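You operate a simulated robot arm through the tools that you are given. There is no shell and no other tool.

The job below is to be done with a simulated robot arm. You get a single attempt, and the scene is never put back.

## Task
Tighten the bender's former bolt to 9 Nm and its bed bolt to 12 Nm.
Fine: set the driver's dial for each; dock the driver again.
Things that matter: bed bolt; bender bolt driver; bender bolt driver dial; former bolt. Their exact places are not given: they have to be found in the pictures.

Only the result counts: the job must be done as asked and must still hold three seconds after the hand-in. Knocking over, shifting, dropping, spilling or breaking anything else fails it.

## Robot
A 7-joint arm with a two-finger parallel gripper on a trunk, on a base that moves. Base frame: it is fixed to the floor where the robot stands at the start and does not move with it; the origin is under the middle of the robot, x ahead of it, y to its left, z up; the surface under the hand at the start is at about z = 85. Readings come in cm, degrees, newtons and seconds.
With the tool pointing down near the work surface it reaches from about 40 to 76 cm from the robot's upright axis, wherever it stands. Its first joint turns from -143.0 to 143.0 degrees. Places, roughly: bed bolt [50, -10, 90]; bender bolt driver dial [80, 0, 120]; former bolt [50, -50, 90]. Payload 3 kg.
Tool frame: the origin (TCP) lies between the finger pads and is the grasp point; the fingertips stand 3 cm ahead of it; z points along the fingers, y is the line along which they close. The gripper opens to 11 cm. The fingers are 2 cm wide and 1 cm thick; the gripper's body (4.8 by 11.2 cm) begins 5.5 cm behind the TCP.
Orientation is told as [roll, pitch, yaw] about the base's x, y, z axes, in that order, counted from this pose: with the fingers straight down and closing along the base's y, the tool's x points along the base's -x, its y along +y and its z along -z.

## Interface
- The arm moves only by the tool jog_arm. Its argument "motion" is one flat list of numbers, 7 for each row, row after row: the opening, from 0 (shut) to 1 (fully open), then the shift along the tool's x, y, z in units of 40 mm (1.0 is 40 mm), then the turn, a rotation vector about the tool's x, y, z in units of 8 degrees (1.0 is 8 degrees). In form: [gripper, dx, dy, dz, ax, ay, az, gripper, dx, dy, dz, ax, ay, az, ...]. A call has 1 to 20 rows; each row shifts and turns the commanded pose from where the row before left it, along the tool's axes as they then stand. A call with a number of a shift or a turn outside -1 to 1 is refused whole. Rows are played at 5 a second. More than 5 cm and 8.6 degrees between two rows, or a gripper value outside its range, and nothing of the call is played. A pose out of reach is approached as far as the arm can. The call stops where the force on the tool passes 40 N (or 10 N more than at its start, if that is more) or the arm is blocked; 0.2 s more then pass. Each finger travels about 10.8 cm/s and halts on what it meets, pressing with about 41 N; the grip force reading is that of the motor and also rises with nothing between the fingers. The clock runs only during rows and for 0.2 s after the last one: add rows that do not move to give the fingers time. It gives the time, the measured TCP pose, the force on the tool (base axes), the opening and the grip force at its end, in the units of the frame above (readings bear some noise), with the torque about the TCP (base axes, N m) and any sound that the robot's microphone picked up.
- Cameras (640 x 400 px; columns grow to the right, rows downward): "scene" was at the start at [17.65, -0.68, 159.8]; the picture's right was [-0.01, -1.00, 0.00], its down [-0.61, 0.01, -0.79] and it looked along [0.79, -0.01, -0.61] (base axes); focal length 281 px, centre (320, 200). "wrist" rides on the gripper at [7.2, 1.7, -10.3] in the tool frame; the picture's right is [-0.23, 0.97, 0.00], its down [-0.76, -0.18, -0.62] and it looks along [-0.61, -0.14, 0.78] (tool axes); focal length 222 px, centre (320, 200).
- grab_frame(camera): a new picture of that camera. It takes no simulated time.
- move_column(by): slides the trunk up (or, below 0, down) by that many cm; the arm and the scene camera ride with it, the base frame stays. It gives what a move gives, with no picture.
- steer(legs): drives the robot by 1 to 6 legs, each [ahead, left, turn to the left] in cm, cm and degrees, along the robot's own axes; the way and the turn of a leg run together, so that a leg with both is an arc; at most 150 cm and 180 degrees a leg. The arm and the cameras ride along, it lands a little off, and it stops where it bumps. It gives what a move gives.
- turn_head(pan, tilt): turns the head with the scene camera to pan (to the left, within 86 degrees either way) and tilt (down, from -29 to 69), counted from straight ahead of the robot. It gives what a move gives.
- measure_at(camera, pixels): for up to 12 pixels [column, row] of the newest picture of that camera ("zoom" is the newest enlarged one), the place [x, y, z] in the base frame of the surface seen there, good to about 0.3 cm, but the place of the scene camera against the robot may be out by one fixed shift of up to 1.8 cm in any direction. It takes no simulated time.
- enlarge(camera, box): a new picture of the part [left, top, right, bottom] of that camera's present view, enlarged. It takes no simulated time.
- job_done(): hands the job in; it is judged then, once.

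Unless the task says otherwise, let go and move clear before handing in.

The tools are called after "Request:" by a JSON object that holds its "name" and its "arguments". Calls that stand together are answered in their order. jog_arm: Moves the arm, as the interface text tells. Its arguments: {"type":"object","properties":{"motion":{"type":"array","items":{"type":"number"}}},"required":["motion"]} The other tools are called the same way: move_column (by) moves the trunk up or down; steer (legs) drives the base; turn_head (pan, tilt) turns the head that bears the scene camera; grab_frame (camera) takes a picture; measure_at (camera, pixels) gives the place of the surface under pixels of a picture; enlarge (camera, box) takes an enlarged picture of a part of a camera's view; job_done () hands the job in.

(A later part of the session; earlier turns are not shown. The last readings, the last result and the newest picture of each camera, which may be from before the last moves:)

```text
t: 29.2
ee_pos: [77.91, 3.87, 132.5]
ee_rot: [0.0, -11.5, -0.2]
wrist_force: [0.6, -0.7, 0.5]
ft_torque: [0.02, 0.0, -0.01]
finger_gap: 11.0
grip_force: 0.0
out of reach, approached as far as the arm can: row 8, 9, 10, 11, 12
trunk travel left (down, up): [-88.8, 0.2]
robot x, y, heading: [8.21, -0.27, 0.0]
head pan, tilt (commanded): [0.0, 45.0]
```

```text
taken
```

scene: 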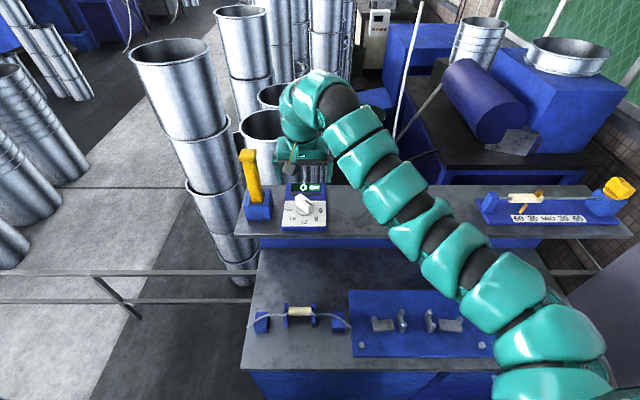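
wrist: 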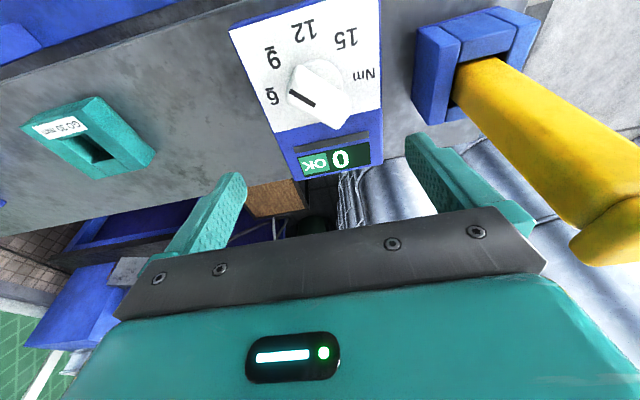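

The hand stopped at pitch −11.5: more pitch is out of reach so close in, and everything suggests greater height needs more distance. I'll look around the robot to see where it can stand.

Request:
{"name": "turn_head", "arguments": {"pan": -80, "tilt": 40}}

Request:
{"name": "grab_frame", "arguments": {"camera": "scene"}}

Request:
{"name": "turn_head", "arguments": {"pan": 86, "tilt": 40}}

Request:
{"name": "grab_frame", "arguments": {"camera": "scene"}}

```text
t: 30.8
ee_pos: [77.97, 4.09, 132.48]
ee_rot: [0.0, -11.5, -0.1]
wrist_force: [0.2, -0.6, 0.1]
ft_torque: [-0.03, 0.0, 0.03]
finger_gap: 11.0
grip_force: 0.0
trunk travel left (down, up): [-88.8, 0.2]
robot x, y, heading: [7.88, -0.13, -0.1]
head pan, tilt (commanded): [-80.0, 40.0]
```

```text
taken
```

scene: 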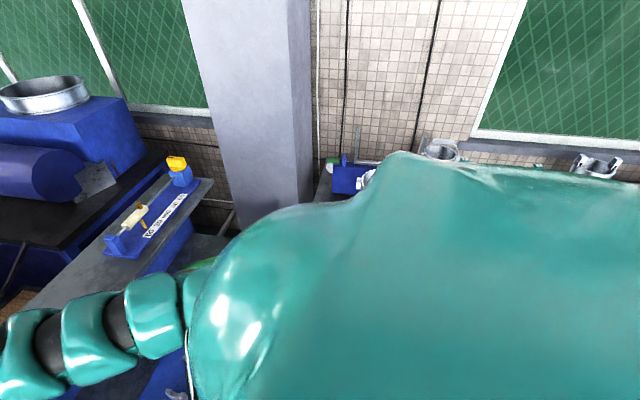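

```text
t: 33.3
ee_pos: [77.96, 3.96, 132.49]
ee_rot: [0.0, -11.5, -0.3]
wrist_force: [1.4, 0.2, 0.1]
ft_torque: [-0.05, -0.02, 0.0]
finger_gap: 11.0
grip_force: 0.2
trunk travel left (down, up): [-88.8, 0.2]
robot x, y, heading: [8.28, 0.15, 0.2]
head pan, tilt (commanded): [85.9, 40.0]
```

```text
taken
```

scene: 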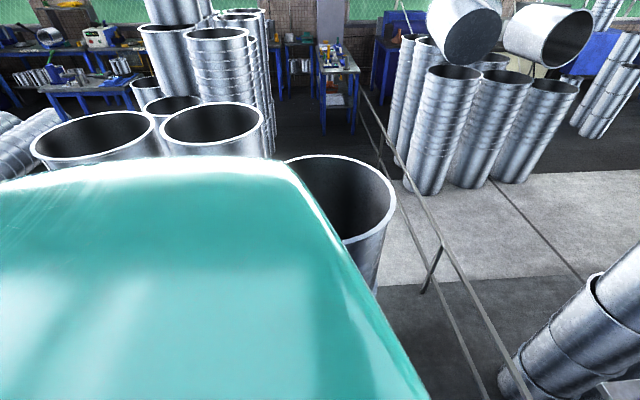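

Several duct stacks stand to the left and left-rear. I'll measure them and the wall/bench on the right to see the free space for backing up.

Request:
{"name": "measure_at", "arguments": {"camera": "scene", "pixels": [[38, 160], [60, 165], [100, 165], [140, 155], [165, 145], [210, 158], [290, 162], [345, 238], [262, 120], [180, 100], [20, 180], [10, 120]]}}

Request:
{"name": "turn_head", "arguments": {"pan": -86, "tilt": 10}}

Request:
{"name": "grab_frame", "arguments": {"camera": "scene"}}

Request:
{"name": "measure_at", "arguments": {"camera": "scene", "pixels": [[200, 300], [250, 250], [300, 260], [350, 260], [400, 250], [450, 260], [500, 250], [550, 260], [600, 260], [320, 200], [450, 180], [600, 180]]}}

```text
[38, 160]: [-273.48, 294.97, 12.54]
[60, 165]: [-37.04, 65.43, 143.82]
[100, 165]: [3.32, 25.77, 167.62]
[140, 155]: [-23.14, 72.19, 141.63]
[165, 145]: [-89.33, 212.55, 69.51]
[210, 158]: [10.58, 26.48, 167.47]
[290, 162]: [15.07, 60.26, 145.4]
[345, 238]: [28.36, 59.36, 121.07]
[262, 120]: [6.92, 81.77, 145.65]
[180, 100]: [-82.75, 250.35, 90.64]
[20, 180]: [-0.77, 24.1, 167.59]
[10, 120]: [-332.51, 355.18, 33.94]
```

```text
t: 35.9
ee_pos: [78.03, 3.93, 132.6]
ee_rot: [0.0, -11.5, -0.2]
wrist_force: [0.9, -0.5, 0.2]
ft_torque: [-0.03, -0.02, 0.02]
finger_gap: 11.01
grip_force: 0.1
trunk travel left (down, up): [-88.8, 0.2]
robot x, y, heading: [8.08, 0.23, 0.1]
head pan, tilt (commanded): [-85.9, 10.0]
```

```text
taken
```

scene: 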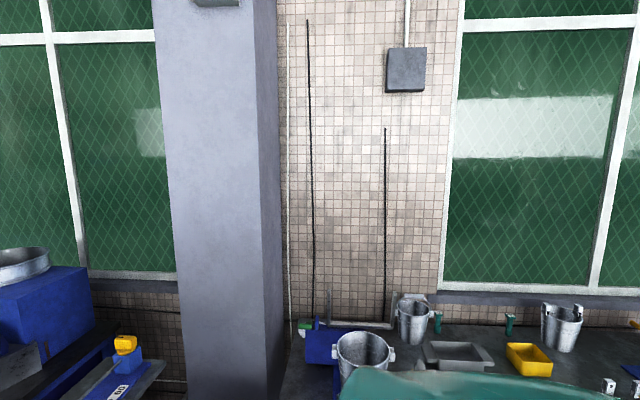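

```text
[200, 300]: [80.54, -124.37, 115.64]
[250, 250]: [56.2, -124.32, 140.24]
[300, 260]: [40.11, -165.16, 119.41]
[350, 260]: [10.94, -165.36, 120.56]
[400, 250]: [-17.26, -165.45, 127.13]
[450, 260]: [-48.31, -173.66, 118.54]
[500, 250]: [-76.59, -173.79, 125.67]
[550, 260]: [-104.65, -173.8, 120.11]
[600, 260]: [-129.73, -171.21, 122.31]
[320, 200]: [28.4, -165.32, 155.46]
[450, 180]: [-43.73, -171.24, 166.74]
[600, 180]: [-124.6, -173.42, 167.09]
```

The floor behind and to the right is free. I'll back up 8 cm to about x=0, so the tilted hand has more distance to the driver at y≈17.

Request:
{"name": "steer", "arguments": {"legs": [[-8, 0, 0]]}}

Request:
{"name": "turn_head", "arguments": {"pan": 0, "tilt": 42}}

Request:
{"name": "jog_arm", "arguments": {"motion": [1, 0, 0, 0, 0, -0.6, 0, 1, 0, 0, 0, 0, -0.6, 0, 1, 0, 0, 0, 0, -0.6, 0, 1, 0, 0, 0, 0, -0.6, 0, 1, 0, 0, 0, 0, -0.6, 0]}}

Request:
{"name": "grab_frame", "arguments": {"camera": "wrist"}}

Request:
{"name": "grab_frame", "arguments": {"camera": "scene"}}

```text
t: 36.9
ee_pos: [70.1, 3.89, 132.53]
ee_rot: [0.1, -11.7, -0.2]
wrist_force: [0.1, 0.8, -0.2]
ft_torque: [0.01, -0.02, 0.0]
finger_gap: 11.01
grip_force: 0.1
trunk travel left (down, up): [-88.8, 0.2]
robot x, y, heading: [0.21, 0.25, 0.1]
head pan, tilt (commanded): [-85.9, 10.0]
```

```text
t: 38.5
ee_pos: [70.27, 3.95, 132.54]
ee_rot: [0.0, -11.5, -0.2]
wrist_force: [0.0, -0.2, -0.2]
ft_torque: [-0.02, -0.03, -0.01]
finger_gap: 11.01
grip_force: 0.1
trunk travel left (down, up): [-88.8, 0.2]
robot x, y, heading: [0.4, 0.02, -0.0]
head pan, tilt (commanded): [0.0, 42.0]
```

```text
t: 39.7
ee_pos: [72.74, 4.62, 130.4]
ee_rot: [0.0, -25.9, -0.2]
wrist_force: [-0.4, 0.1, -0.5]
ft_torque: [0.0, -0.01, 0.02]
finger_gap: 11.0
grip_force: 0.1
out of reach, approached as far as the arm can: row 1, 2, 3, 4
trunk travel left (down, up): [-88.8, 0.2]
robot x, y, heading: [0.29, -0.02, 0.0]
head pan, tilt (commanded): [0.0, 42.0]
```

```text
taken
```

wrist: 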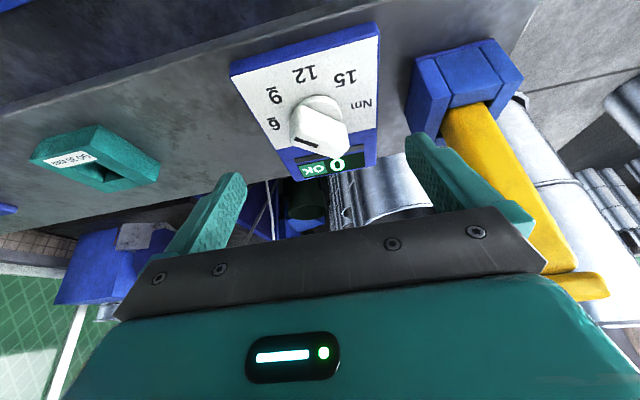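

```text
taken
```

scene: 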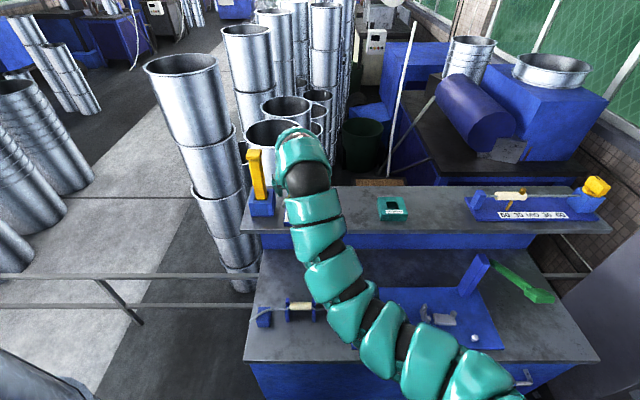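

Pitch is now −25.9 with the TCP at [72.7,4.6,130.4]; the driver shows at wrist (500,180). I'll measure its faces from this view.

Request:
{"name": "enlarge", "arguments": {"camera": "wrist", "box": [400, 30, 620, 310]}}

Request:
{"name": "measure_at", "arguments": {"camera": "wrist", "pixels": [[478, 160], [500, 160], [525, 160], [540, 160], [560, 240], [530, 200], [550, 200], [590, 280], [560, 285], [605, 280], [600, 295], [480, 115]]}}

Request:
{"name": "measure_at", "arguments": {"camera": "wrist", "pixels": [[420, 65], [440, 100], [500, 45], [517, 75], [460, 100], [490, 95], [425, 120], [500, 115], [450, 55], [480, 75]]}}

```text
1.43 times, centred on (510, 170) of wrist
```

zoom: 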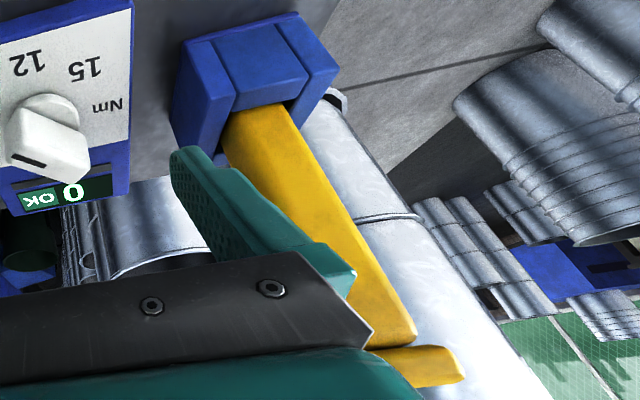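

```text
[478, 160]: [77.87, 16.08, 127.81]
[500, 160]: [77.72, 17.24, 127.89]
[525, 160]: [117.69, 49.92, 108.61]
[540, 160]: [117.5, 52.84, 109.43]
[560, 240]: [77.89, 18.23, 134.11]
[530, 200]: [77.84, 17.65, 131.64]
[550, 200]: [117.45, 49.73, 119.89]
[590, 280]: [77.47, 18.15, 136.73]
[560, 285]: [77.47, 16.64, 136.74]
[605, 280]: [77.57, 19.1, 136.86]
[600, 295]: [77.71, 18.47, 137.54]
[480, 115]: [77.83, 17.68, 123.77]
```

```text
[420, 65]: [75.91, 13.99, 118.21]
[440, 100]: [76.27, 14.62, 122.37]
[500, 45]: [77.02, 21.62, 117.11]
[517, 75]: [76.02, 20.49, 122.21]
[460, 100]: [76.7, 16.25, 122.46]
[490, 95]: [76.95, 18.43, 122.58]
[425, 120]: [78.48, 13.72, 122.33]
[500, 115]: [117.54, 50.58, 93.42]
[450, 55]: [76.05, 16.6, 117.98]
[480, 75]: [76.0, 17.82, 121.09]
```

The shaft's front face is at x≈77.8, its centre at y≈17.2, and the dock top is z≈122.5. I'll slide the hand left in front of it (fingertips stay at x<75).

Request:
{"name": "jog_arm", "arguments": {"motion": [1, 0, 0.75, 0, 0, 0, 0, 1, 0, 0.75, 0, 0, 0, 0, 1, 0, 0.75, 0, 0, 0, 0, 1, 0, 0.75, 0, 0, 0, 0, 1, 0, 0.14, 0, 0, 0, 0, 1, 0, 0, 0, 0, 0, 0]}}

Request:
{"name": "grab_frame", "arguments": {"camera": "wrist"}}

Request:
{"name": "enlarge", "arguments": {"camera": "scene", "box": [220, 110, 380, 240]}}

```text
t: 41.1
ee_pos: [72.94, 17.08, 130.32]
ee_rot: [0.0, -25.9, -0.2]
wrist_force: [-0.3, -0.1, 0.3]
ft_torque: [-0.01, 0.04, -0.02]
finger_gap: 11.0
grip_force: 0.0
trunk travel left (down, up): [-88.8, 0.2]
robot x, y, heading: [0.21, -0.0, -0.1]
head pan, tilt (commanded): [0.0, 42.0]
```

```text
taken
```

wrist: 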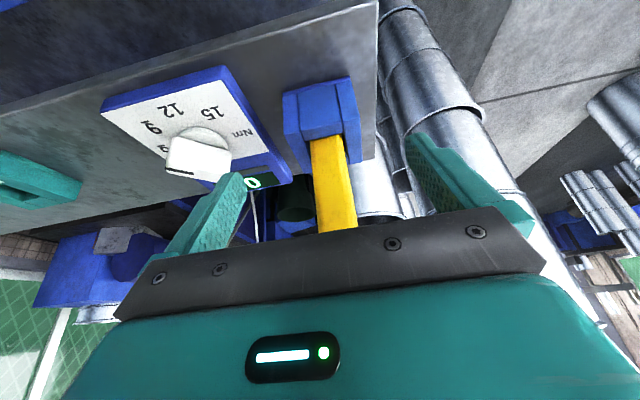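

```text
3.08 times, centred on (300, 175) of scene
```

zoom: 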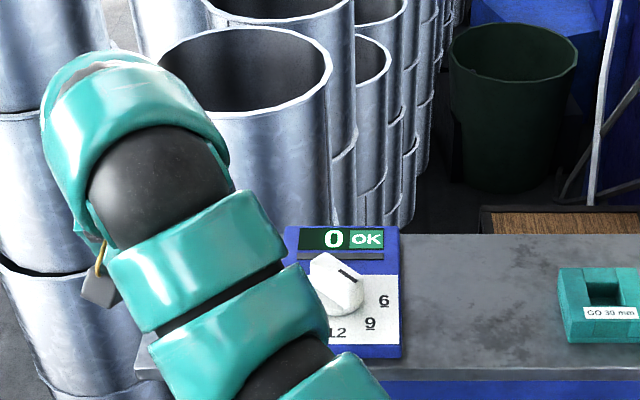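

The driver now sits centred between the fingers (wrist (330,190)). I'll try to pitch further toward −45 here.

Request:
{"name": "jog_arm", "arguments": {"motion": [1, 0, 0, 0, 0, -0.6, 0, 1, 0, 0, 0, 0, -0.6, 0, 1, 0, 0, 0, 0, -0.6, 0, 1, 0, 0, 0, 0, -0.6, 0, 1, 0, 0, 0, 0, 0, 0]}}

```text
t: 42.3
ee_pos: [72.83, 17.27, 130.41]
ee_rot: [0.0, -45.3, -0.1]
wrist_force: [-0.3, 1.0, -0.5]
ft_torque: [-0.03, 0.03, -0.01]
finger_gap: 11.01
grip_force: 0.1
trunk travel left (down, up): [-88.8, 0.2]
robot x, y, heading: [0.33, -0.34, 0.1]
head pan, tilt (commanded): [0.0, 42.0]
```

Pitch −45 holds here. I'll test that the hand can rise 8 cm in this attitude before grasping anything.

Request:
{"name": "jog_arm", "arguments": {"motion": [1, -0.707, 0, -0.707, 0, 0, 0, 1, -0.707, 0, -0.707, 0, 0, 0, 1, 0, 0, 0, 0, 0, 0]}}

Request:
{"name": "grab_frame", "arguments": {"camera": "wrist"}}

```text
t: 43.1
ee_pos: [73.04, 17.02, 138.67]
ee_rot: [-0.1, -45.2, -0.2]
wrist_force: [-0.3, -0.1, -0.4]
ft_torque: [0.02, -0.02, 0.02]
finger_gap: 11.01
grip_force: 0.0
trunk travel left (down, up): [-88.8, 0.2]
robot x, y, heading: [0.51, -0.0, -0.1]
head pan, tilt (commanded): [0.0, 42.0]
```

```text
taken
```

wrist: 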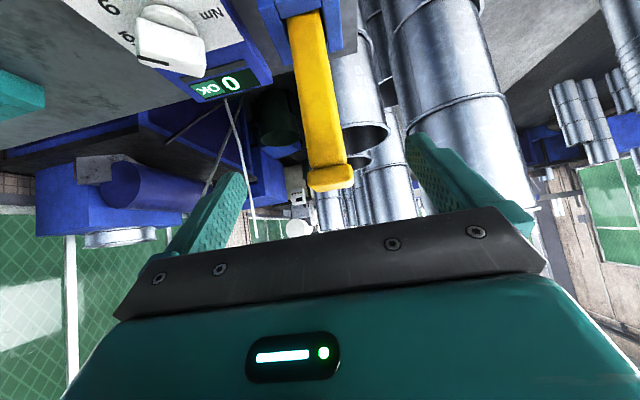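

Height is fine at −45. I'll measure the driver's head and shaft edges from this head-on view for centring.

Request:
{"name": "enlarge", "arguments": {"camera": "wrist", "box": [270, 0, 380, 200]}}

Request:
{"name": "measure_at", "arguments": {"camera": "wrist", "pixels": [[312, 175], [348, 175], [330, 178], [330, 168], [312, 182], [350, 180], [307, 120], [330, 120], [297, 60], [326, 60], [293, 25], [320, 25]]}}

```text
2.00 times, centred on (325, 100) of wrist
```

zoom: 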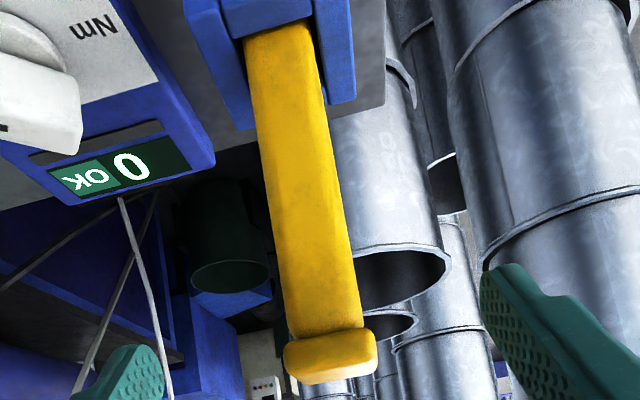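

```text
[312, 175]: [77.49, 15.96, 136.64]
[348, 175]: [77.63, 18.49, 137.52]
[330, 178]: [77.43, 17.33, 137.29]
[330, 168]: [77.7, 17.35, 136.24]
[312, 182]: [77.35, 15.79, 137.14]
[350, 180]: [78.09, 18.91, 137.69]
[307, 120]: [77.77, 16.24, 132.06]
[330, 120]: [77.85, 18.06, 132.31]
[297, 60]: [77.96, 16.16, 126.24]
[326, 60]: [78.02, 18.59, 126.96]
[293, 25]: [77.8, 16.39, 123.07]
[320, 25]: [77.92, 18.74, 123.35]
```

The driver's centre reads y≈17.35, x≈79.3, head between z=136 and 137.8. I'll go down to z≈130.5 and forward so the shaft sits between the pads.

Request:
{"name": "jog_arm", "arguments": {"motion": [1, 0.483, 0.04, 0.483, 0, 0, 0, 1, 0.483, 0, 0.483, 0, 0, 0, 1, 0.483, 0, 0.483, 0, 0, 0, 1, -0.371, 0, 0.371, 0, 0, 0, 1, -0.371, 0, 0.371, 0, 0, 0, 1, -0.371, 0, 0.371, 0, 0, 0, 1, 0, 0, 0, 0, 0, 0]}}

Request:
{"name": "grab_frame", "arguments": {"camera": "wrist"}}

Request:
{"name": "enlarge", "arguments": {"camera": "scene", "box": [200, 110, 360, 240]}}

```text
t: 44.7
ee_pos: [79.05, 17.26, 130.4]
ee_rot: [0.0, -45.1, -0.1]
wrist_force: [0.1, -0.1, 0.3]
ft_torque: [0.01, -0.05, 0.01]
finger_gap: 10.98
grip_force: 0.0
trunk travel left (down, up): [-88.8, 0.2]
robot x, y, heading: [0.15, -0.49, -0.0]
head pan, tilt (commanded): [0.0, 42.0]
```

```text
taken
```

wrist: 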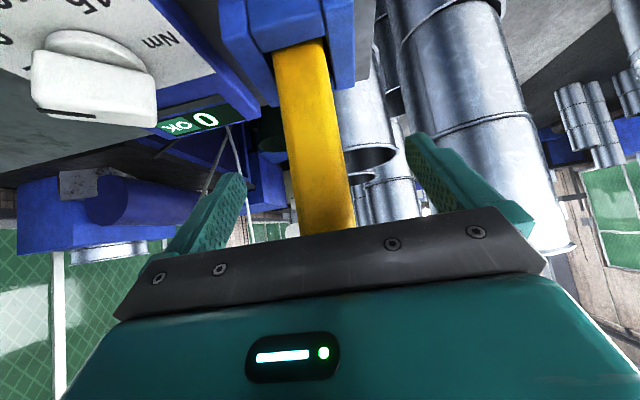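

```text
3.08 times, centred on (280, 175) of scene
```

zoom: 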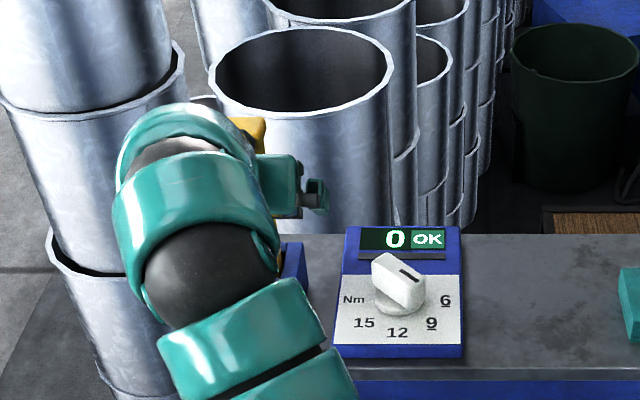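

The shaft lies centred between the fingers at (325,200). I'll close.

Request:
{"name": "jog_arm", "arguments": {"motion": [0.5, 0, 0, 0, 0, 0, 0, 0, 0, 0, 0, 0, 0, 0, 0, 0, 0, 0, 0, 0, 0, 0, 0, 0, 0, 0, 0, 0, 0, 0, 0, 0, 0, 0, 0]}}

Request:
{"name": "grab_frame", "arguments": {"camera": "wrist"}}

```text
t: 45.9
ee_pos: [79.03, 17.1, 130.26]
ee_rot: [0.1, -45.2, -0.2]
wrist_force: [-0.1, 0.8, -0.5]
ft_torque: [-0.01, 0.04, 0.01]
finger_gap: 3.17
grip_force: 40.9
trunk travel left (down, up): [-88.8, 0.2]
robot x, y, heading: [0.15, 0.16, 0.1]
head pan, tilt (commanded): [0.0, 42.0]
```

```text
taken
```

wrist: 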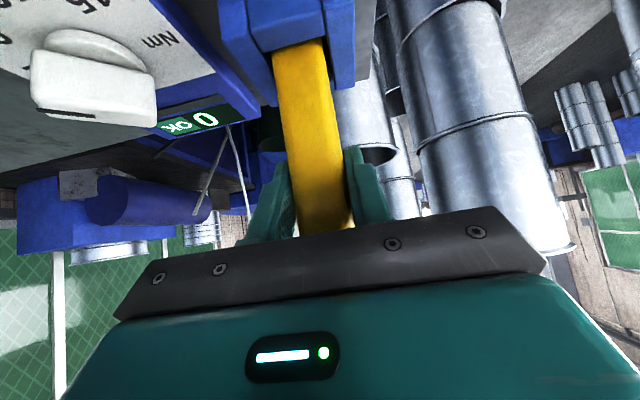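

Gripped at 3.17 cm with no side load. I'll lift straight up slowly, watching the forces.

Request:
{"name": "jog_arm", "arguments": {"motion": [0, -0.177, 0, -0.177, 0, 0, 0, 0, -0.177, 0, -0.177, 0, 0, 0, 0, -0.177, 0, -0.177, 0, 0, 0, 0, 0, 0, 0, 0, 0, 0]}}

Request:
{"name": "grab_frame", "arguments": {"camera": "wrist"}}

```text
t: 46.9
ee_pos: [79.28, 17.37, 133.35]
ee_rot: [0.1, -45.2, -0.2]
wrist_force: [0.3, 0.5, -4.2]
ft_torque: [0.01, 0.01, 0.0]
finger_gap: 3.18
grip_force: 41.1
trunk travel left (down, up): [-88.8, 0.2]
robot x, y, heading: [0.24, -0.11, 0.1]
head pan, tilt (commanded): [0.0, 42.0]
```

```text
taken
```

wrist: 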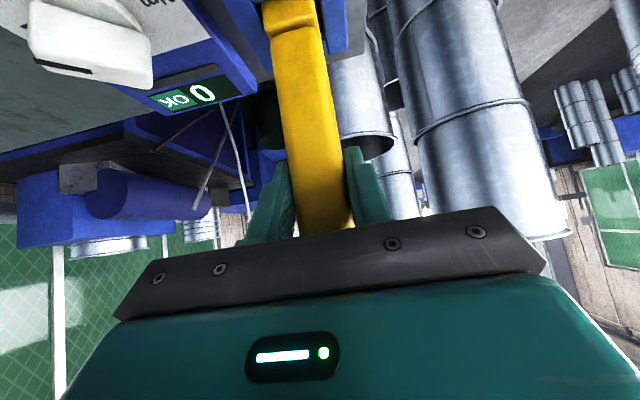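

It lifts freely with a 4 N weight. I'll continue up about 5 cm.

Request:
{"name": "jog_arm", "arguments": {"motion": [0, -0.22, 0, -0.22, 0, 0, 0, 0, -0.22, 0, -0.22, 0, 0, 0, 0, -0.22, 0, -0.22, 0, 0, 0, 0, -0.22, 0, -0.22, 0, 0, 0, 0, 0, 0, 0, 0, 0, 0]}}

Request:
{"name": "grab_frame", "arguments": {"camera": "wrist"}}

Request:
{"name": "enlarge", "arguments": {"camera": "scene", "box": [200, 90, 360, 240]}}

```text
t: 48.1
ee_pos: [79.08, 17.38, 138.18]
ee_rot: [-0.1, -45.0, -0.1]
wrist_force: [0.0, 0.4, -4.3]
ft_torque: [0.0, -0.01, 0.0]
finger_gap: 3.18
grip_force: 41.3
trunk travel left (down, up): [-88.8, 0.2]
robot x, y, heading: [0.05, -0.08, -0.1]
head pan, tilt (commanded): [0.0, 42.0]
```

```text
taken
```

wrist: 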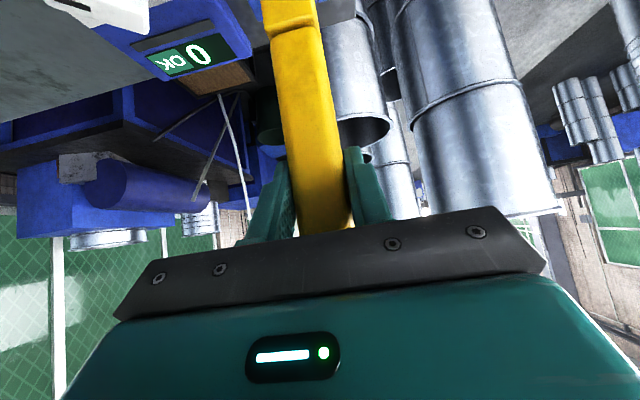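

```text
2.67 times, centred on (280, 165) of scene
```

zoom: 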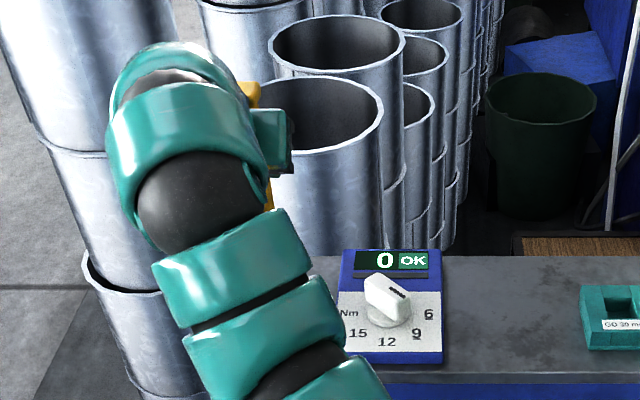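

The driver is up 7.9 cm, and the dial still shows 9 (scene zoom). I'll lift 2 cm more, then back the robot away so the driver clears the shelf.

Request:
{"name": "jog_arm", "arguments": {"motion": [0, -0.2, 0, -0.2, 0, 0, 0, 0, -0.2, 0, -0.2, 0, 0, 0, 0, 0, 0, 0, 0, 0, 0]}}

Request:
{"name": "enlarge", "arguments": {"camera": "wrist", "box": [200, 0, 420, 240]}}

```text
t: 48.9
ee_pos: [79.16, 17.21, 140.51]
ee_rot: [0.0, -45.1, -0.3]
wrist_force: [-0.3, 0.1, -3.6]
ft_torque: [0.0, 0.04, 0.04]
finger_gap: 3.18
grip_force: 40.6
trunk travel left (down, up): [-88.8, 0.2]
robot x, y, heading: [0.27, 0.33, -0.1]
head pan, tilt (commanded): [0.0, 42.0]
```

```text
1.67 times, centred on (310, 120) of wrist
```

zoom: 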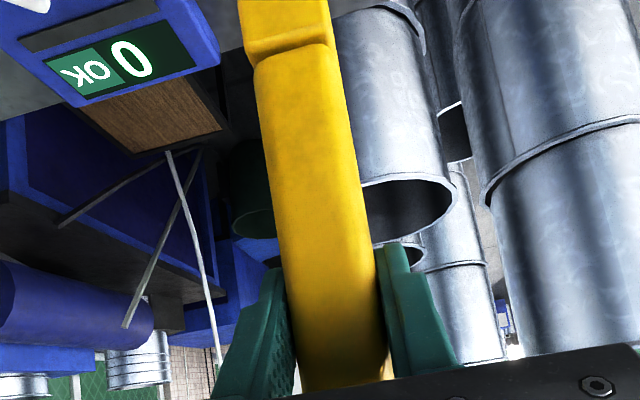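

The driver is clear of the dock. I'll back up 22 cm, then shift right 30 cm over open floor, keeping the arm as it is.

Request:
{"name": "steer", "arguments": {"legs": [[-22, 0, 0], [0, -30, 0]]}}

Request:
{"name": "grab_frame", "arguments": {"camera": "scene"}}

Request:
{"name": "grab_frame", "arguments": {"camera": "wrist"}}

```text
t: 52.2
ee_pos: [57.34, -12.69, 140.44]
ee_rot: [0.0, -45.1, -0.3]
wrist_force: [-1.0, 0.0, -4.1]
ft_torque: [0.0, 0.04, 0.01]
finger_gap: 3.19
grip_force: 40.9
trunk travel left (down, up): [-88.8, 0.2]
robot x, y, heading: [-21.48, -29.94, -0.1]
head pan, tilt (commanded): [0.0, 42.0]
```

```text
taken
```

scene: 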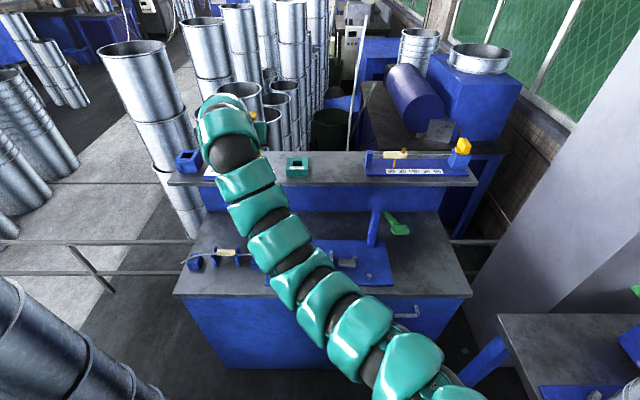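

```text
taken
```

wrist: 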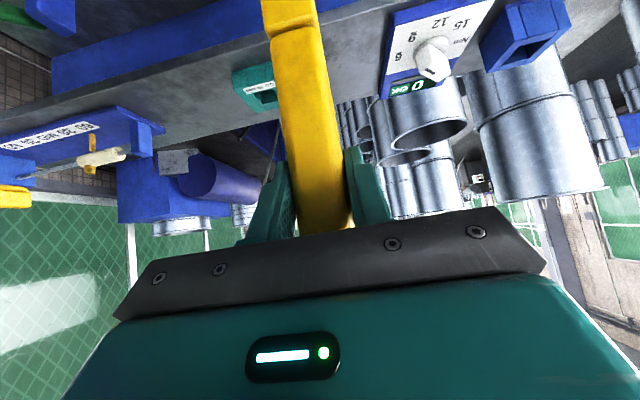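

The hand now holds the driver at [57.3,−12.7,140.5] over the bench and the scene shows the former bolt at (368,276). I'll measure a few points, including the right-hand bench and the bolts.

Request:
{"name": "enlarge", "arguments": {"camera": "scene", "box": [230, 190, 480, 330]}}

Request:
{"name": "measure_at", "arguments": {"camera": "scene", "pixels": [[368, 275], [500, 318], [530, 370], [378, 208], [372, 240], [390, 280], [340, 262], [470, 290], [400, 320], [270, 265]]}}

```text
2.56 times, centred on (355, 260) of scene
```

zoom: 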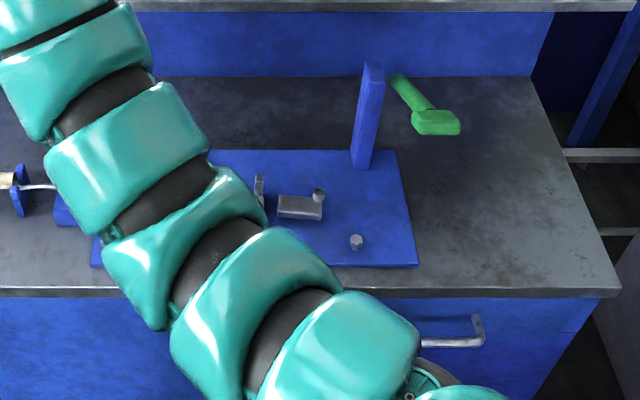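

```text
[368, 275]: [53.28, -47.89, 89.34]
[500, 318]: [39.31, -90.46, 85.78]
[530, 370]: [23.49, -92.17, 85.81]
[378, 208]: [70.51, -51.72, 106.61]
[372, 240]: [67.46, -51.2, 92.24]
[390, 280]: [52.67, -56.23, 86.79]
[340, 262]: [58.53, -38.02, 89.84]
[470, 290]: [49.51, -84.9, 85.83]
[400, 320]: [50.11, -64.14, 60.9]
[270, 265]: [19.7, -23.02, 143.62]
```

The former bolt is near [52.2,−47.2,88.5] (scene minus its offset) and the blue post at x≈68 rises to 106, clear of my path. I'll move the hand right over the former bolt's line, staying high.

Request:
{"name": "jog_arm", "arguments": {"motion": [0, 0, -1, 0, 0, 0, 0, 0, 0, -1, 0, 0, 0, 0, 0, 0, -1, 0, 0, 0, 0, 0, 0, -1, 0, 0, 0, 0, 0, 0, -1, 0, 0, 0, 0, 0, 0, -1, 0, 0, 0, 0, 0, 0, -1, 0, 0, 0, 0, 0, 0, -1, 0, 0, 0, 0, 0, 0, -0.65, 0, 0, 0, 0, 0, 0, 0, 0, 0, 0, 0]}}

Request:
{"name": "grab_frame", "arguments": {"camera": "scene"}}

```text
t: 54.5
ee_pos: [57.12, -47.25, 140.55]
ee_rot: [-0.1, -45.0, -0.2]
wrist_force: [-0.7, 0.0, -4.3]
ft_torque: [0.0, 0.05, -0.02]
finger_gap: 3.19
grip_force: 41.1
trunk travel left (down, up): [-88.8, 0.2]
robot x, y, heading: [-22.05, -29.7, -0.1]
head pan, tilt (commanded): [0.0, 42.0]
```

```text
taken
```

scene: 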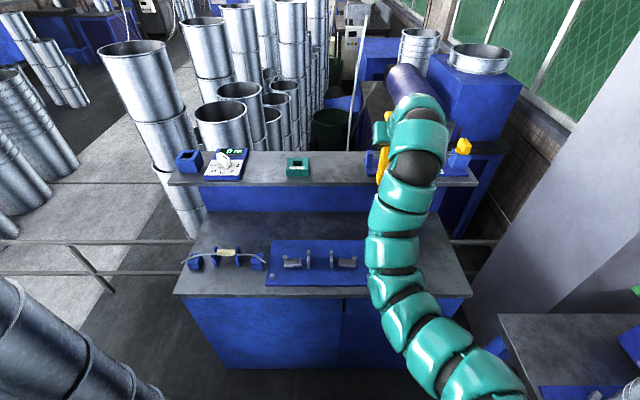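

The move worked; the driver shows beside the hand at (383,160). I'll zoom to see its lower end.

Request:
{"name": "enlarge", "arguments": {"camera": "scene", "box": [350, 95, 470, 205]}}

Request:
{"name": "jog_arm", "arguments": {"motion": [0, 0.884, 0, 0.354, 0, 0, 0, 0, 0.884, 0, 0.354, 0, 0, 0, 0, 0.884, 0, 0.354, 0, 0, 0, 0, 0.884, 0, 0.354, 0, 0, 0, 0, 0.884, 0, 0.354, 0, 0, 0, 0, 0.884, 0, 0.354, 0, 0, 0, 0, 0.884, 0, 0.354, 0, 0, 0, 0, 0, 0, 0, 0, 0, 0]}}

Request:
{"name": "grab_frame", "arguments": {"camera": "scene"}}

Request:
{"name": "grab_frame", "arguments": {"camera": "wrist"}}

```text
3.64 times, centred on (410, 150) of scene
```

zoom: 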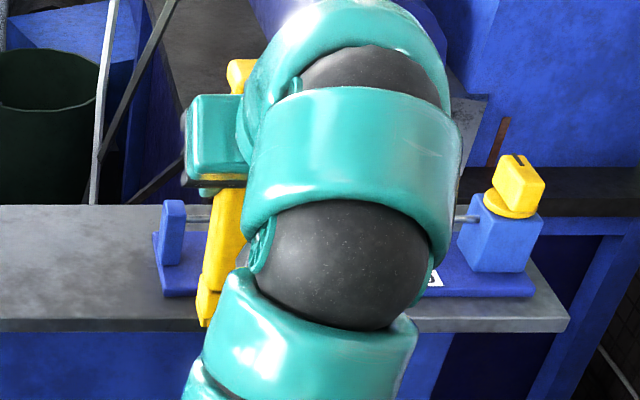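

```text
t: 56.2
ee_pos: [46.73, -47.06, 115.71]
ee_rot: [0.0, -45.1, 0.0]
wrist_force: [-0.6, -0.3, -4.2]
ft_torque: [-0.02, 0.02, -0.05]
finger_gap: 3.18
grip_force: 40.6
trunk travel left (down, up): [-88.8, 0.2]
robot x, y, heading: [-21.67, -29.75, 0.1]
head pan, tilt (commanded): [0.0, 42.0]
```

```text
taken
```

scene: 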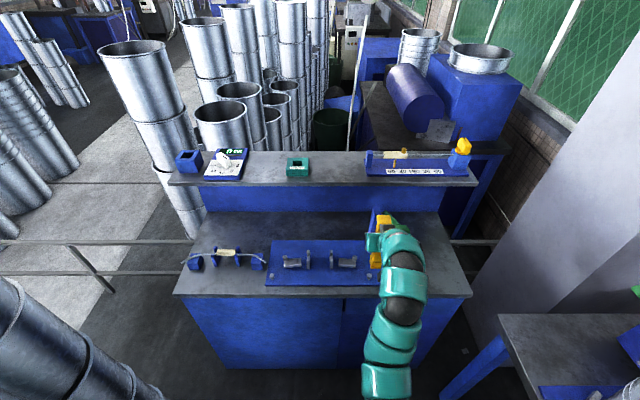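

```text
taken
```

wrist: 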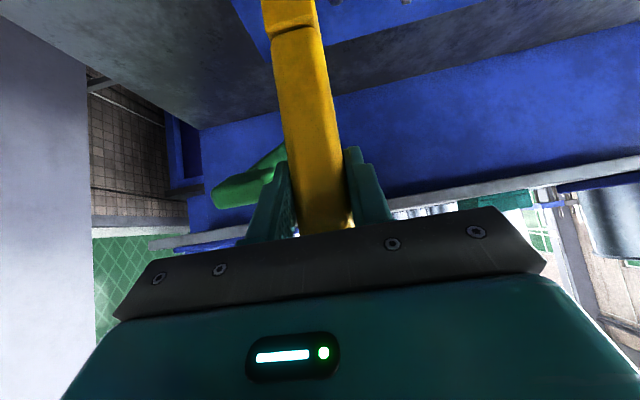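

The hand is at [46.7,−47.1,115.7]; scene shows the driver at (377,250) and the bolt near (369,276). I'll zoom in and measure the driver's tip.

Request:
{"name": "enlarge", "arguments": {"camera": "scene", "box": [330, 200, 430, 300]}}

Request:
{"name": "measure_at", "arguments": {"camera": "zoom", "pixels": [[315, 120], [310, 180], [300, 215], [295, 250], [298, 262], [250, 300], [245, 312], [320, 60]]}}

```text
4.00 times, centred on (380, 250) of scene
```

zoom: 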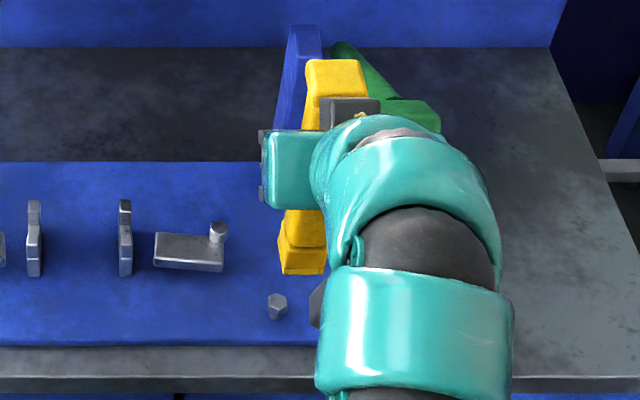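

```text
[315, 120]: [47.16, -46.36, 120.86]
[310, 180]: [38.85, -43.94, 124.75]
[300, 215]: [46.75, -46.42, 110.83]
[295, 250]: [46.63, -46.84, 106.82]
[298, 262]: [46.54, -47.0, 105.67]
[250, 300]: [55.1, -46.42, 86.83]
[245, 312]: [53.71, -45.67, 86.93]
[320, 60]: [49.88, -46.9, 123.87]
```

The driver's bottom edge is at zoom (300,272) and the bolt at zoom (277,305). I'll measure both.

Request:
{"name": "measure_at", "arguments": {"camera": "zoom", "pixels": [[285, 270], [300, 271], [312, 271], [300, 274], [322, 265], [277, 296], [272, 299], [282, 299], [277, 303], [277, 312], [272, 312], [283, 312]]}}

Request:
{"name": "enlarge", "arguments": {"camera": "scene", "box": [355, 245, 395, 285]}}

```text
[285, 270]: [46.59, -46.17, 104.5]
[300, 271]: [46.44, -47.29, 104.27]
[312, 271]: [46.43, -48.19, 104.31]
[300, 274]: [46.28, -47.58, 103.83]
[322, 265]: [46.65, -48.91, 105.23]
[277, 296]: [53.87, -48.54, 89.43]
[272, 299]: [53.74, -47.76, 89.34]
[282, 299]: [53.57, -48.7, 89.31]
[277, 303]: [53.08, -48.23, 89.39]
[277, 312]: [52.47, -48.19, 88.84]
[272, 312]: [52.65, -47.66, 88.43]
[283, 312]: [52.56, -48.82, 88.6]
```

```text
10.00 times, centred on (375, 265) of scene
```

zoom: 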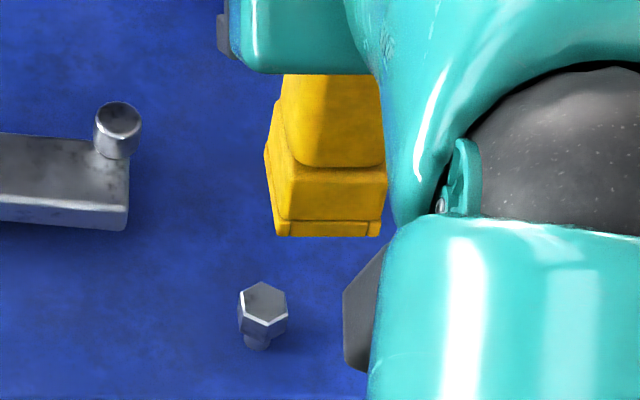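

In the scene frame the bolt top is at [53.5,−48.3,89.4] and the driver's axis at about [48.1,−47.55], tip at 103.8, so I need about +5.4 in x and −0.75 in y. I'll move there and come down to about 3 cm above the bolt.

Request:
{"name": "jog_arm", "arguments": {"motion": [0, -0.477, -0.09, 0.477, 0, 0, 0, 0, -0.477, -0.095, 0.477, 0, 0, 0, 0, 0.495, 0, 0.495, 0, 0, 0, 0, 0.495, 0, 0.495, 0, 0, 0, 0, 0.495, 0, 0.495, 0, 0, 0, 0, 0.495, 0, 0.495, 0, 0, 0, 0, 0, 0, 0, 0, 0, 0]}}

Request:
{"name": "enlarge", "arguments": {"camera": "scene", "box": [350, 240, 400, 290]}}

Request:
{"name": "grab_frame", "arguments": {"camera": "wrist"}}

```text
t: 57.9
ee_pos: [52.09, -47.74, 104.47]
ee_rot: [0.0, -45.1, -0.1]
wrist_force: [-0.6, 0.9, -4.9]
ft_torque: [0.04, 0.03, 0.01]
finger_gap: 3.19
grip_force: 40.9
trunk travel left (down, up): [-88.8, 0.2]
robot x, y, heading: [-21.33, -29.65, 0.0]
head pan, tilt (commanded): [0.0, 42.0]
```

```text
8.00 times, centred on (375, 265) of scene
```

zoom: 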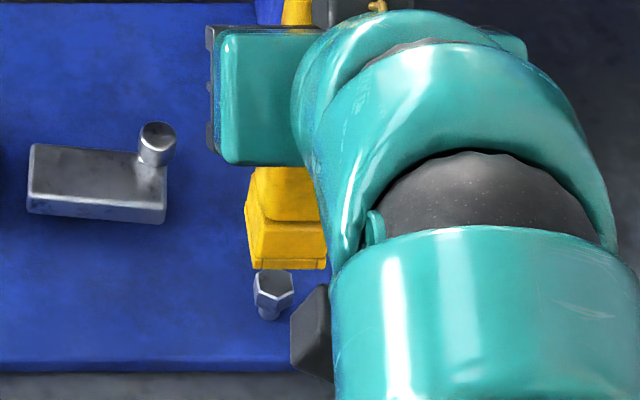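

```text
taken
```

wrist: 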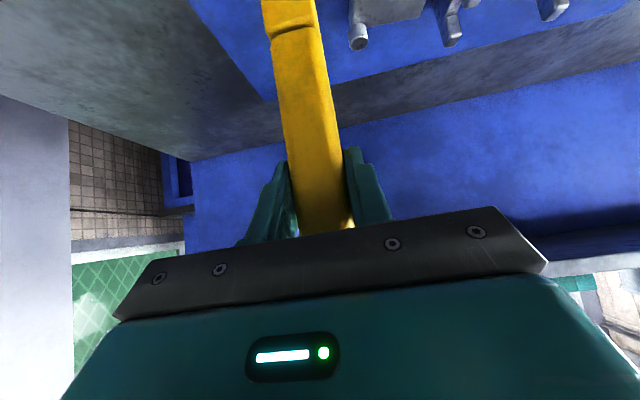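

The tip is just above the bolt in the zoomed view: driver's bottom edge at (250–326,268), bolt top at (273,281). I'll measure both precisely.

Request:
{"name": "measure_at", "arguments": {"camera": "zoom", "pixels": [[254, 264], [270, 265], [290, 265], [305, 265], [320, 265], [247, 215], [250, 240], [265, 276], [282, 276], [273, 281], [256, 280], [291, 281]]}}

```text
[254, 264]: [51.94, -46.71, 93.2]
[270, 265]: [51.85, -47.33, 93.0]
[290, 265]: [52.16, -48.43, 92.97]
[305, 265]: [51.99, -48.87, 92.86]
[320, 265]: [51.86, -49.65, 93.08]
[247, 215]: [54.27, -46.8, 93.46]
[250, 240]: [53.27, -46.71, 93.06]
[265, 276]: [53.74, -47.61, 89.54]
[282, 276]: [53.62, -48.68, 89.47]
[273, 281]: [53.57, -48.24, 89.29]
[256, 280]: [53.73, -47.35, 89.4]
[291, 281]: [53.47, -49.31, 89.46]
```

Both agree: driver axis ≈[53.6,−48.25] and bolt ≈[53.57,−48.3] in the scene frame, gap about 3.5 cm. I'll descend 3 cm and then inch down until contact.

Request:
{"name": "jog_arm", "arguments": {"motion": [0, 0.265, 0, 0.265, 0, 0, 0, 0, 0.265, 0, 0.265, 0, 0, 0, 0, 0, 0, 0, 0, 0, 0, 0, 0.044, 0, 0.044, 0, 0, 0, 0, 0.044, 0, 0.044, 0, 0, 0, 0, 0.044, 0, 0.044, 0, 0, 0, 0, 0.044, 0, 0.044, 0, 0, 0, 0, 0, 0, 0, 0, 0, 0]}}

Request:
{"name": "enlarge", "arguments": {"camera": "scene", "box": [350, 240, 400, 290]}}

```text
t: 59.6
ee_pos: [52.23, -47.79, 100.56]
ee_rot: [-0.1, -45.2, -0.1]
wrist_force: [0.2, -0.6, -3.0]
ft_torque: [-0.02, 0.05, -0.01]
finger_gap: 3.16
grip_force: 41.2
trunk travel left (down, up): [-88.8, 0.2]
robot x, y, heading: [-21.77, -29.86, -0.0]
head pan, tilt (commanded): [0.0, 42.0]
```

```text
8.00 times, centred on (375, 265) of scene
```

zoom: 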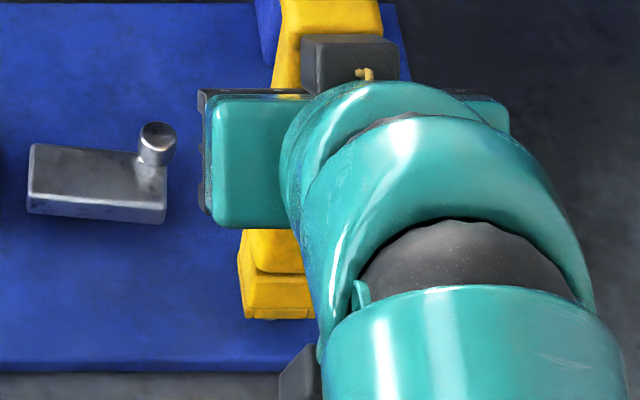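

No resistance yet, with the tip about at the bolt top. I'll continue down in 2.5 mm steps.

Request:
{"name": "jog_arm", "arguments": {"motion": [0, 0.044, 0, 0.044, 0, 0, 0, 0, 0.044, 0, 0.044, 0, 0, 0, 0, 0, 0, 0, 0, 0, 0]}}

```text
t: 60.5
ee_pos: [52.1, -47.77, 100.1]
ee_rot: [0.0, -45.1, -0.2]
wrist_force: [0.7, 0.9, -0.2]
ft_torque: [0.05, -0.16, 0.01]
finger_gap: 3.14
grip_force: 41.3
trunk travel left (down, up): [-88.8, 0.2]
robot x, y, heading: [-21.42, -29.67, 0.0]
head pan, tilt (commanded): [0.0, 42.0]
```

The z force changed by about 4 N, so contact has begun. I'll press a little further.

Request:
{"name": "jog_arm", "arguments": {"motion": [0, 0.044, 0, 0.044, 0, 0, 0, 0, 0, 0, 0, 0, 0, 0]}}

Request:
{"name": "enlarge", "arguments": {"camera": "scene", "box": [350, 240, 400, 290]}}

Request:
{"name": "grab_frame", "arguments": {"camera": "wrist"}}

```text
t: 61.0
ee_pos: [52.13, -47.75, 99.83]
ee_rot: [0.0, -45.0, -0.2]
wrist_force: [-0.3, -0.3, -3.9]
ft_torque: [0.03, 0.03, -0.01]
finger_gap: 3.17
grip_force: 41.1
trunk travel left (down, up): [-88.8, 0.2]
robot x, y, heading: [-21.59, -30.02, 0.1]
head pan, tilt (commanded): [0.0, 42.0]
```

```text
8.00 times, centred on (375, 265) of scene
```

zoom: 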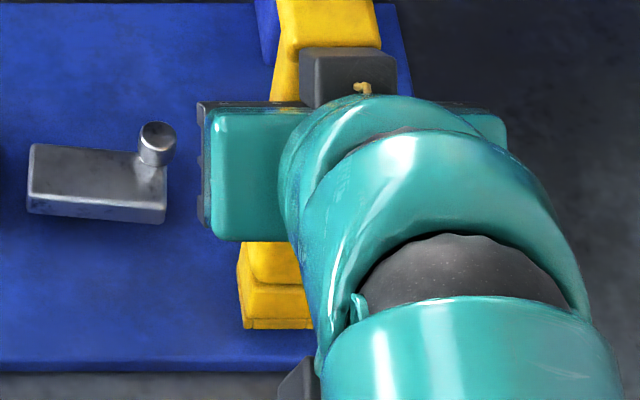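

```text
taken
```

wrist: 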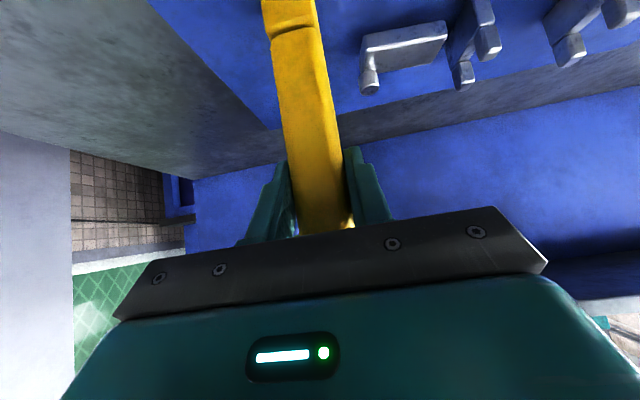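

The resistance vanished again (−3.9 N, just weight), so the socket has slipped over the bolt head. I'll go on down until it seats.

Request:
{"name": "jog_arm", "arguments": {"motion": [0, 0.03, 0, 0.03, 0, 0, 0, 0, 0.03, 0, 0.03, 0, 0, 0, 0, 0, 0, 0, 0, 0, 0]}}

```text
t: 61.9
ee_pos: [52.16, -47.87, 99.52]
ee_rot: [0.1, -45.1, -0.2]
wrist_force: [0.3, 0.5, -3.6]
ft_torque: [0.02, -0.02, 0.01]
finger_gap: 3.16
grip_force: 41.3
trunk travel left (down, up): [-88.8, 0.2]
robot x, y, heading: [-21.25, -29.58, -0.2]
head pan, tilt (commanded): [0.0, 42.0]
```

Request:
{"name": "jog_arm", "arguments": {"motion": [0, 0.03, 0, 0.03, 0, 0, 0, 0, 0.03, 0, 0.03, 0, 0, 0, 0, 0, 0, 0, 0, 0, 0]}}

```text
t: 62.6
ee_pos: [52.2, -47.91, 99.6]
ee_rot: [-0.1, -45.4, -0.1]
wrist_force: [2.5, -2.6, 12.1]
ft_torque: [-0.26, -0.32, -0.01]
finger_gap: 3.19
grip_force: 41.3
trunk travel left (down, up): [-88.8, 0.2]
robot x, y, heading: [-21.51, -29.48, 0.3]
head pan, tilt (commanded): [0.0, 42.0]
```

Seated: the tool now reads +12 N up at z≈99.6. I'll turn the driver clockwise about the vertical, 12° first, and watch torque and sound.

Request:
{"name": "jog_arm", "arguments": {"motion": [0, 0, 0, 0, 0.354, 0, 0.354, 0, 0, 0, 0, 0.354, 0, 0.354, 0, 0, 0, 0, 0.354, 0, 0.354, 0, 0, 0, 0, 0, 0, 0]}}

Request:
{"name": "enlarge", "arguments": {"camera": "scene", "box": [190, 135, 270, 195]}}

```text
t: 63.6
ee_pos: [52.02, -47.77, 99.48]
ee_rot: [0.0, -45.4, -12.2]
wrist_force: [1.0, 1.1, 23.3]
ft_torque: [0.05, -0.17, -0.02]
finger_gap: 3.19
grip_force: 41.1
trunk travel left (down, up): [-88.8, 0.2]
robot x, y, heading: [-21.63, -29.78, 0.1]
head pan, tilt (commanded): [0.0, 42.0]
```

```text
6.67 times, centred on (230, 165) of scene
```

zoom: 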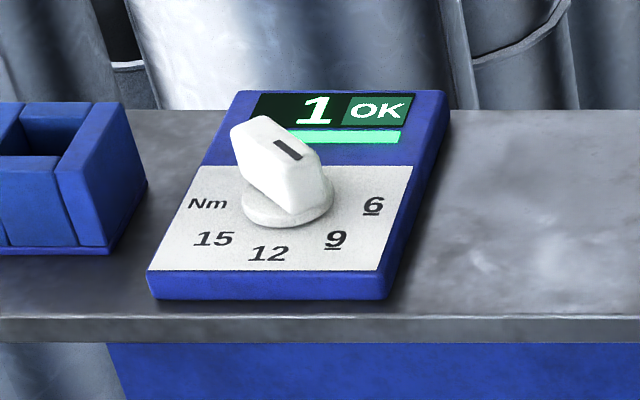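

The display now reads "1 OK" with a full green bar, so the former bolt is done at 9. I'll lift the driver straight up off the bolt.

Request:
{"name": "jog_arm", "arguments": {"motion": [0, -0.09, 0, -0.09, 0, 0, 0, 0, -0.09, 0, -0.09, 0, 0, 0, 0, -0.177, 0, -0.177, 0, 0, 0, 0, -0.265, 0, -0.265, 0, 0, 0, 0, -0.265, 0, -0.265, 0, 0, 0, 0, -0.265, 0, -0.265, 0, 0, 0, 0, 0, 0, 0, 0, 0, 0]}}

Request:
{"name": "grab_frame", "arguments": {"camera": "scene"}}

Request:
{"name": "enlarge", "arguments": {"camera": "scene", "box": [190, 135, 270, 195]}}

Request:
{"name": "enlarge", "arguments": {"camera": "scene", "box": [340, 200, 420, 300]}}

```text
t: 65.2
ee_pos: [52.11, -47.75, 105.89]
ee_rot: [0.0, -45.2, -12.2]
wrist_force: [-0.2, 0.4, -4.7]
ft_torque: [0.03, 0.03, -0.03]
finger_gap: 3.17
grip_force: 41.1
trunk travel left (down, up): [-88.8, 0.2]
robot x, y, heading: [-21.59, -29.9, 0.1]
head pan, tilt (commanded): [0.0, 42.0]
```

```text
taken
```

scene: 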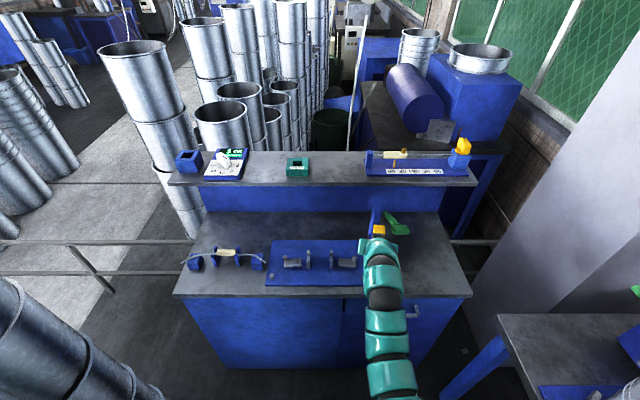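

```text
6.67 times, centred on (230, 165) of scene
```

zoom: 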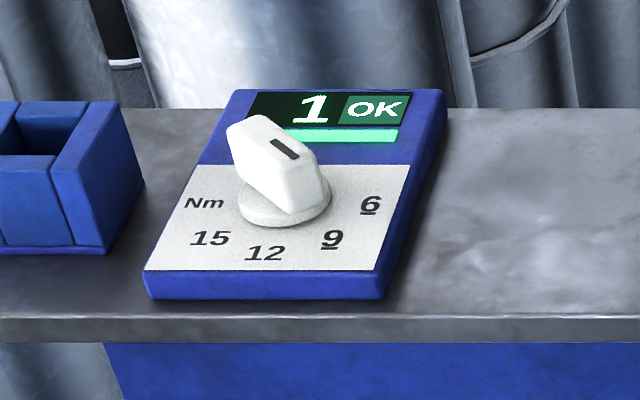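

```text
4.00 times, centred on (380, 250) of scene
```

zoom: 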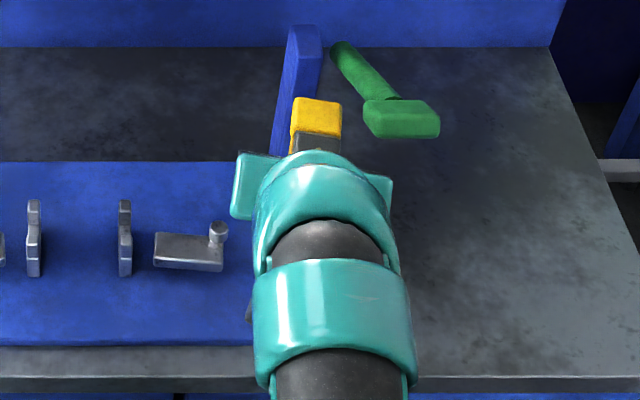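

The grip still looks unchanged and "1 OK" stays lit. To change the dial I must free the hand, so I'll turn the hand back to yaw 0 and rise again on the way to the dock.

Request:
{"name": "jog_arm", "arguments": {"motion": [0, 0, 0, 0, -0.36, 0, -0.36, 0, 0, 0, 0, -0.36, 0, -0.36, 0, 0, 0, 0, -0.356, 0, -0.356, 0, -0.7, 0, -0.524, 0, 0, 0, 0, -0.7, 0, -0.524, 0, 0, 0, 0, -0.7, 0, -0.524, 0, 0, 0, 0, -0.7, 0, -0.524, 0, 0, 0, 0, -0.7, 0, -0.524, 0, 0, 0, 0, -0.7, 0, -0.524, 0, 0, 0, 0, -0.7, 0, -0.524, 0, 0, 0, 0, -0.7, 0, -0.524, 0, 0, 0, 0, -0.7, 0, -0.524, 0, 0, 0, 0, -0.7, 0, -0.524, 0, 0, 0, 0, 0, 0, 0, 0, 0, 0]}}

Request:
{"name": "grab_frame", "arguments": {"camera": "wrist"}}

Request:
{"name": "enlarge", "arguments": {"camera": "scene", "box": [330, 230, 410, 300]}}

```text
t: 66.3
ee_pos: [51.94, -47.83, 108.3]
ee_rot: [0.2, -43.5, -0.2]
wrist_force: [0.1, 0.0, -4.0]
ft_torque: [0.0, 0.03, -0.02]
finger_gap: 3.16
grip_force: 41.2
trunk travel left (down, up): [-88.8, 0.2]
robot x, y, heading: [-21.72, -29.74, -0.1]
head pan, tilt (commanded): [0.0, 42.0]
stopped in row 5: the force on the tool passed its limit at 86 N (the readings are from after the stop); the commanded pose is now the measured one
```

```text
taken
```

wrist: 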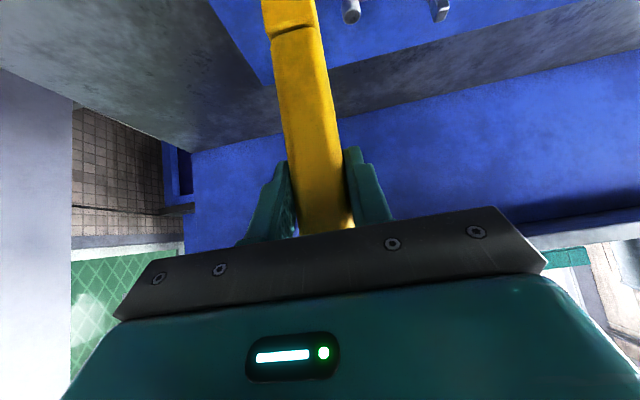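

```text
5.71 times, centred on (370, 265) of scene
```

zoom: 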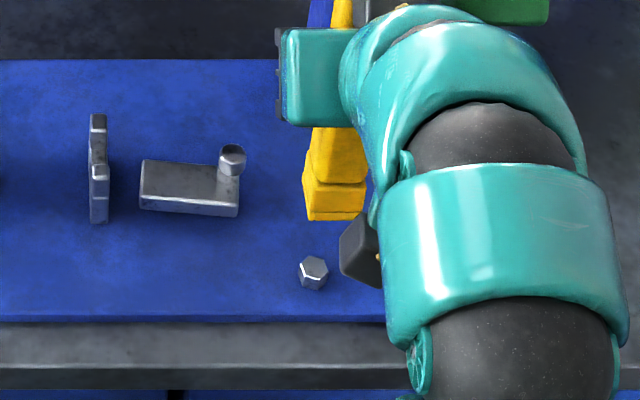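

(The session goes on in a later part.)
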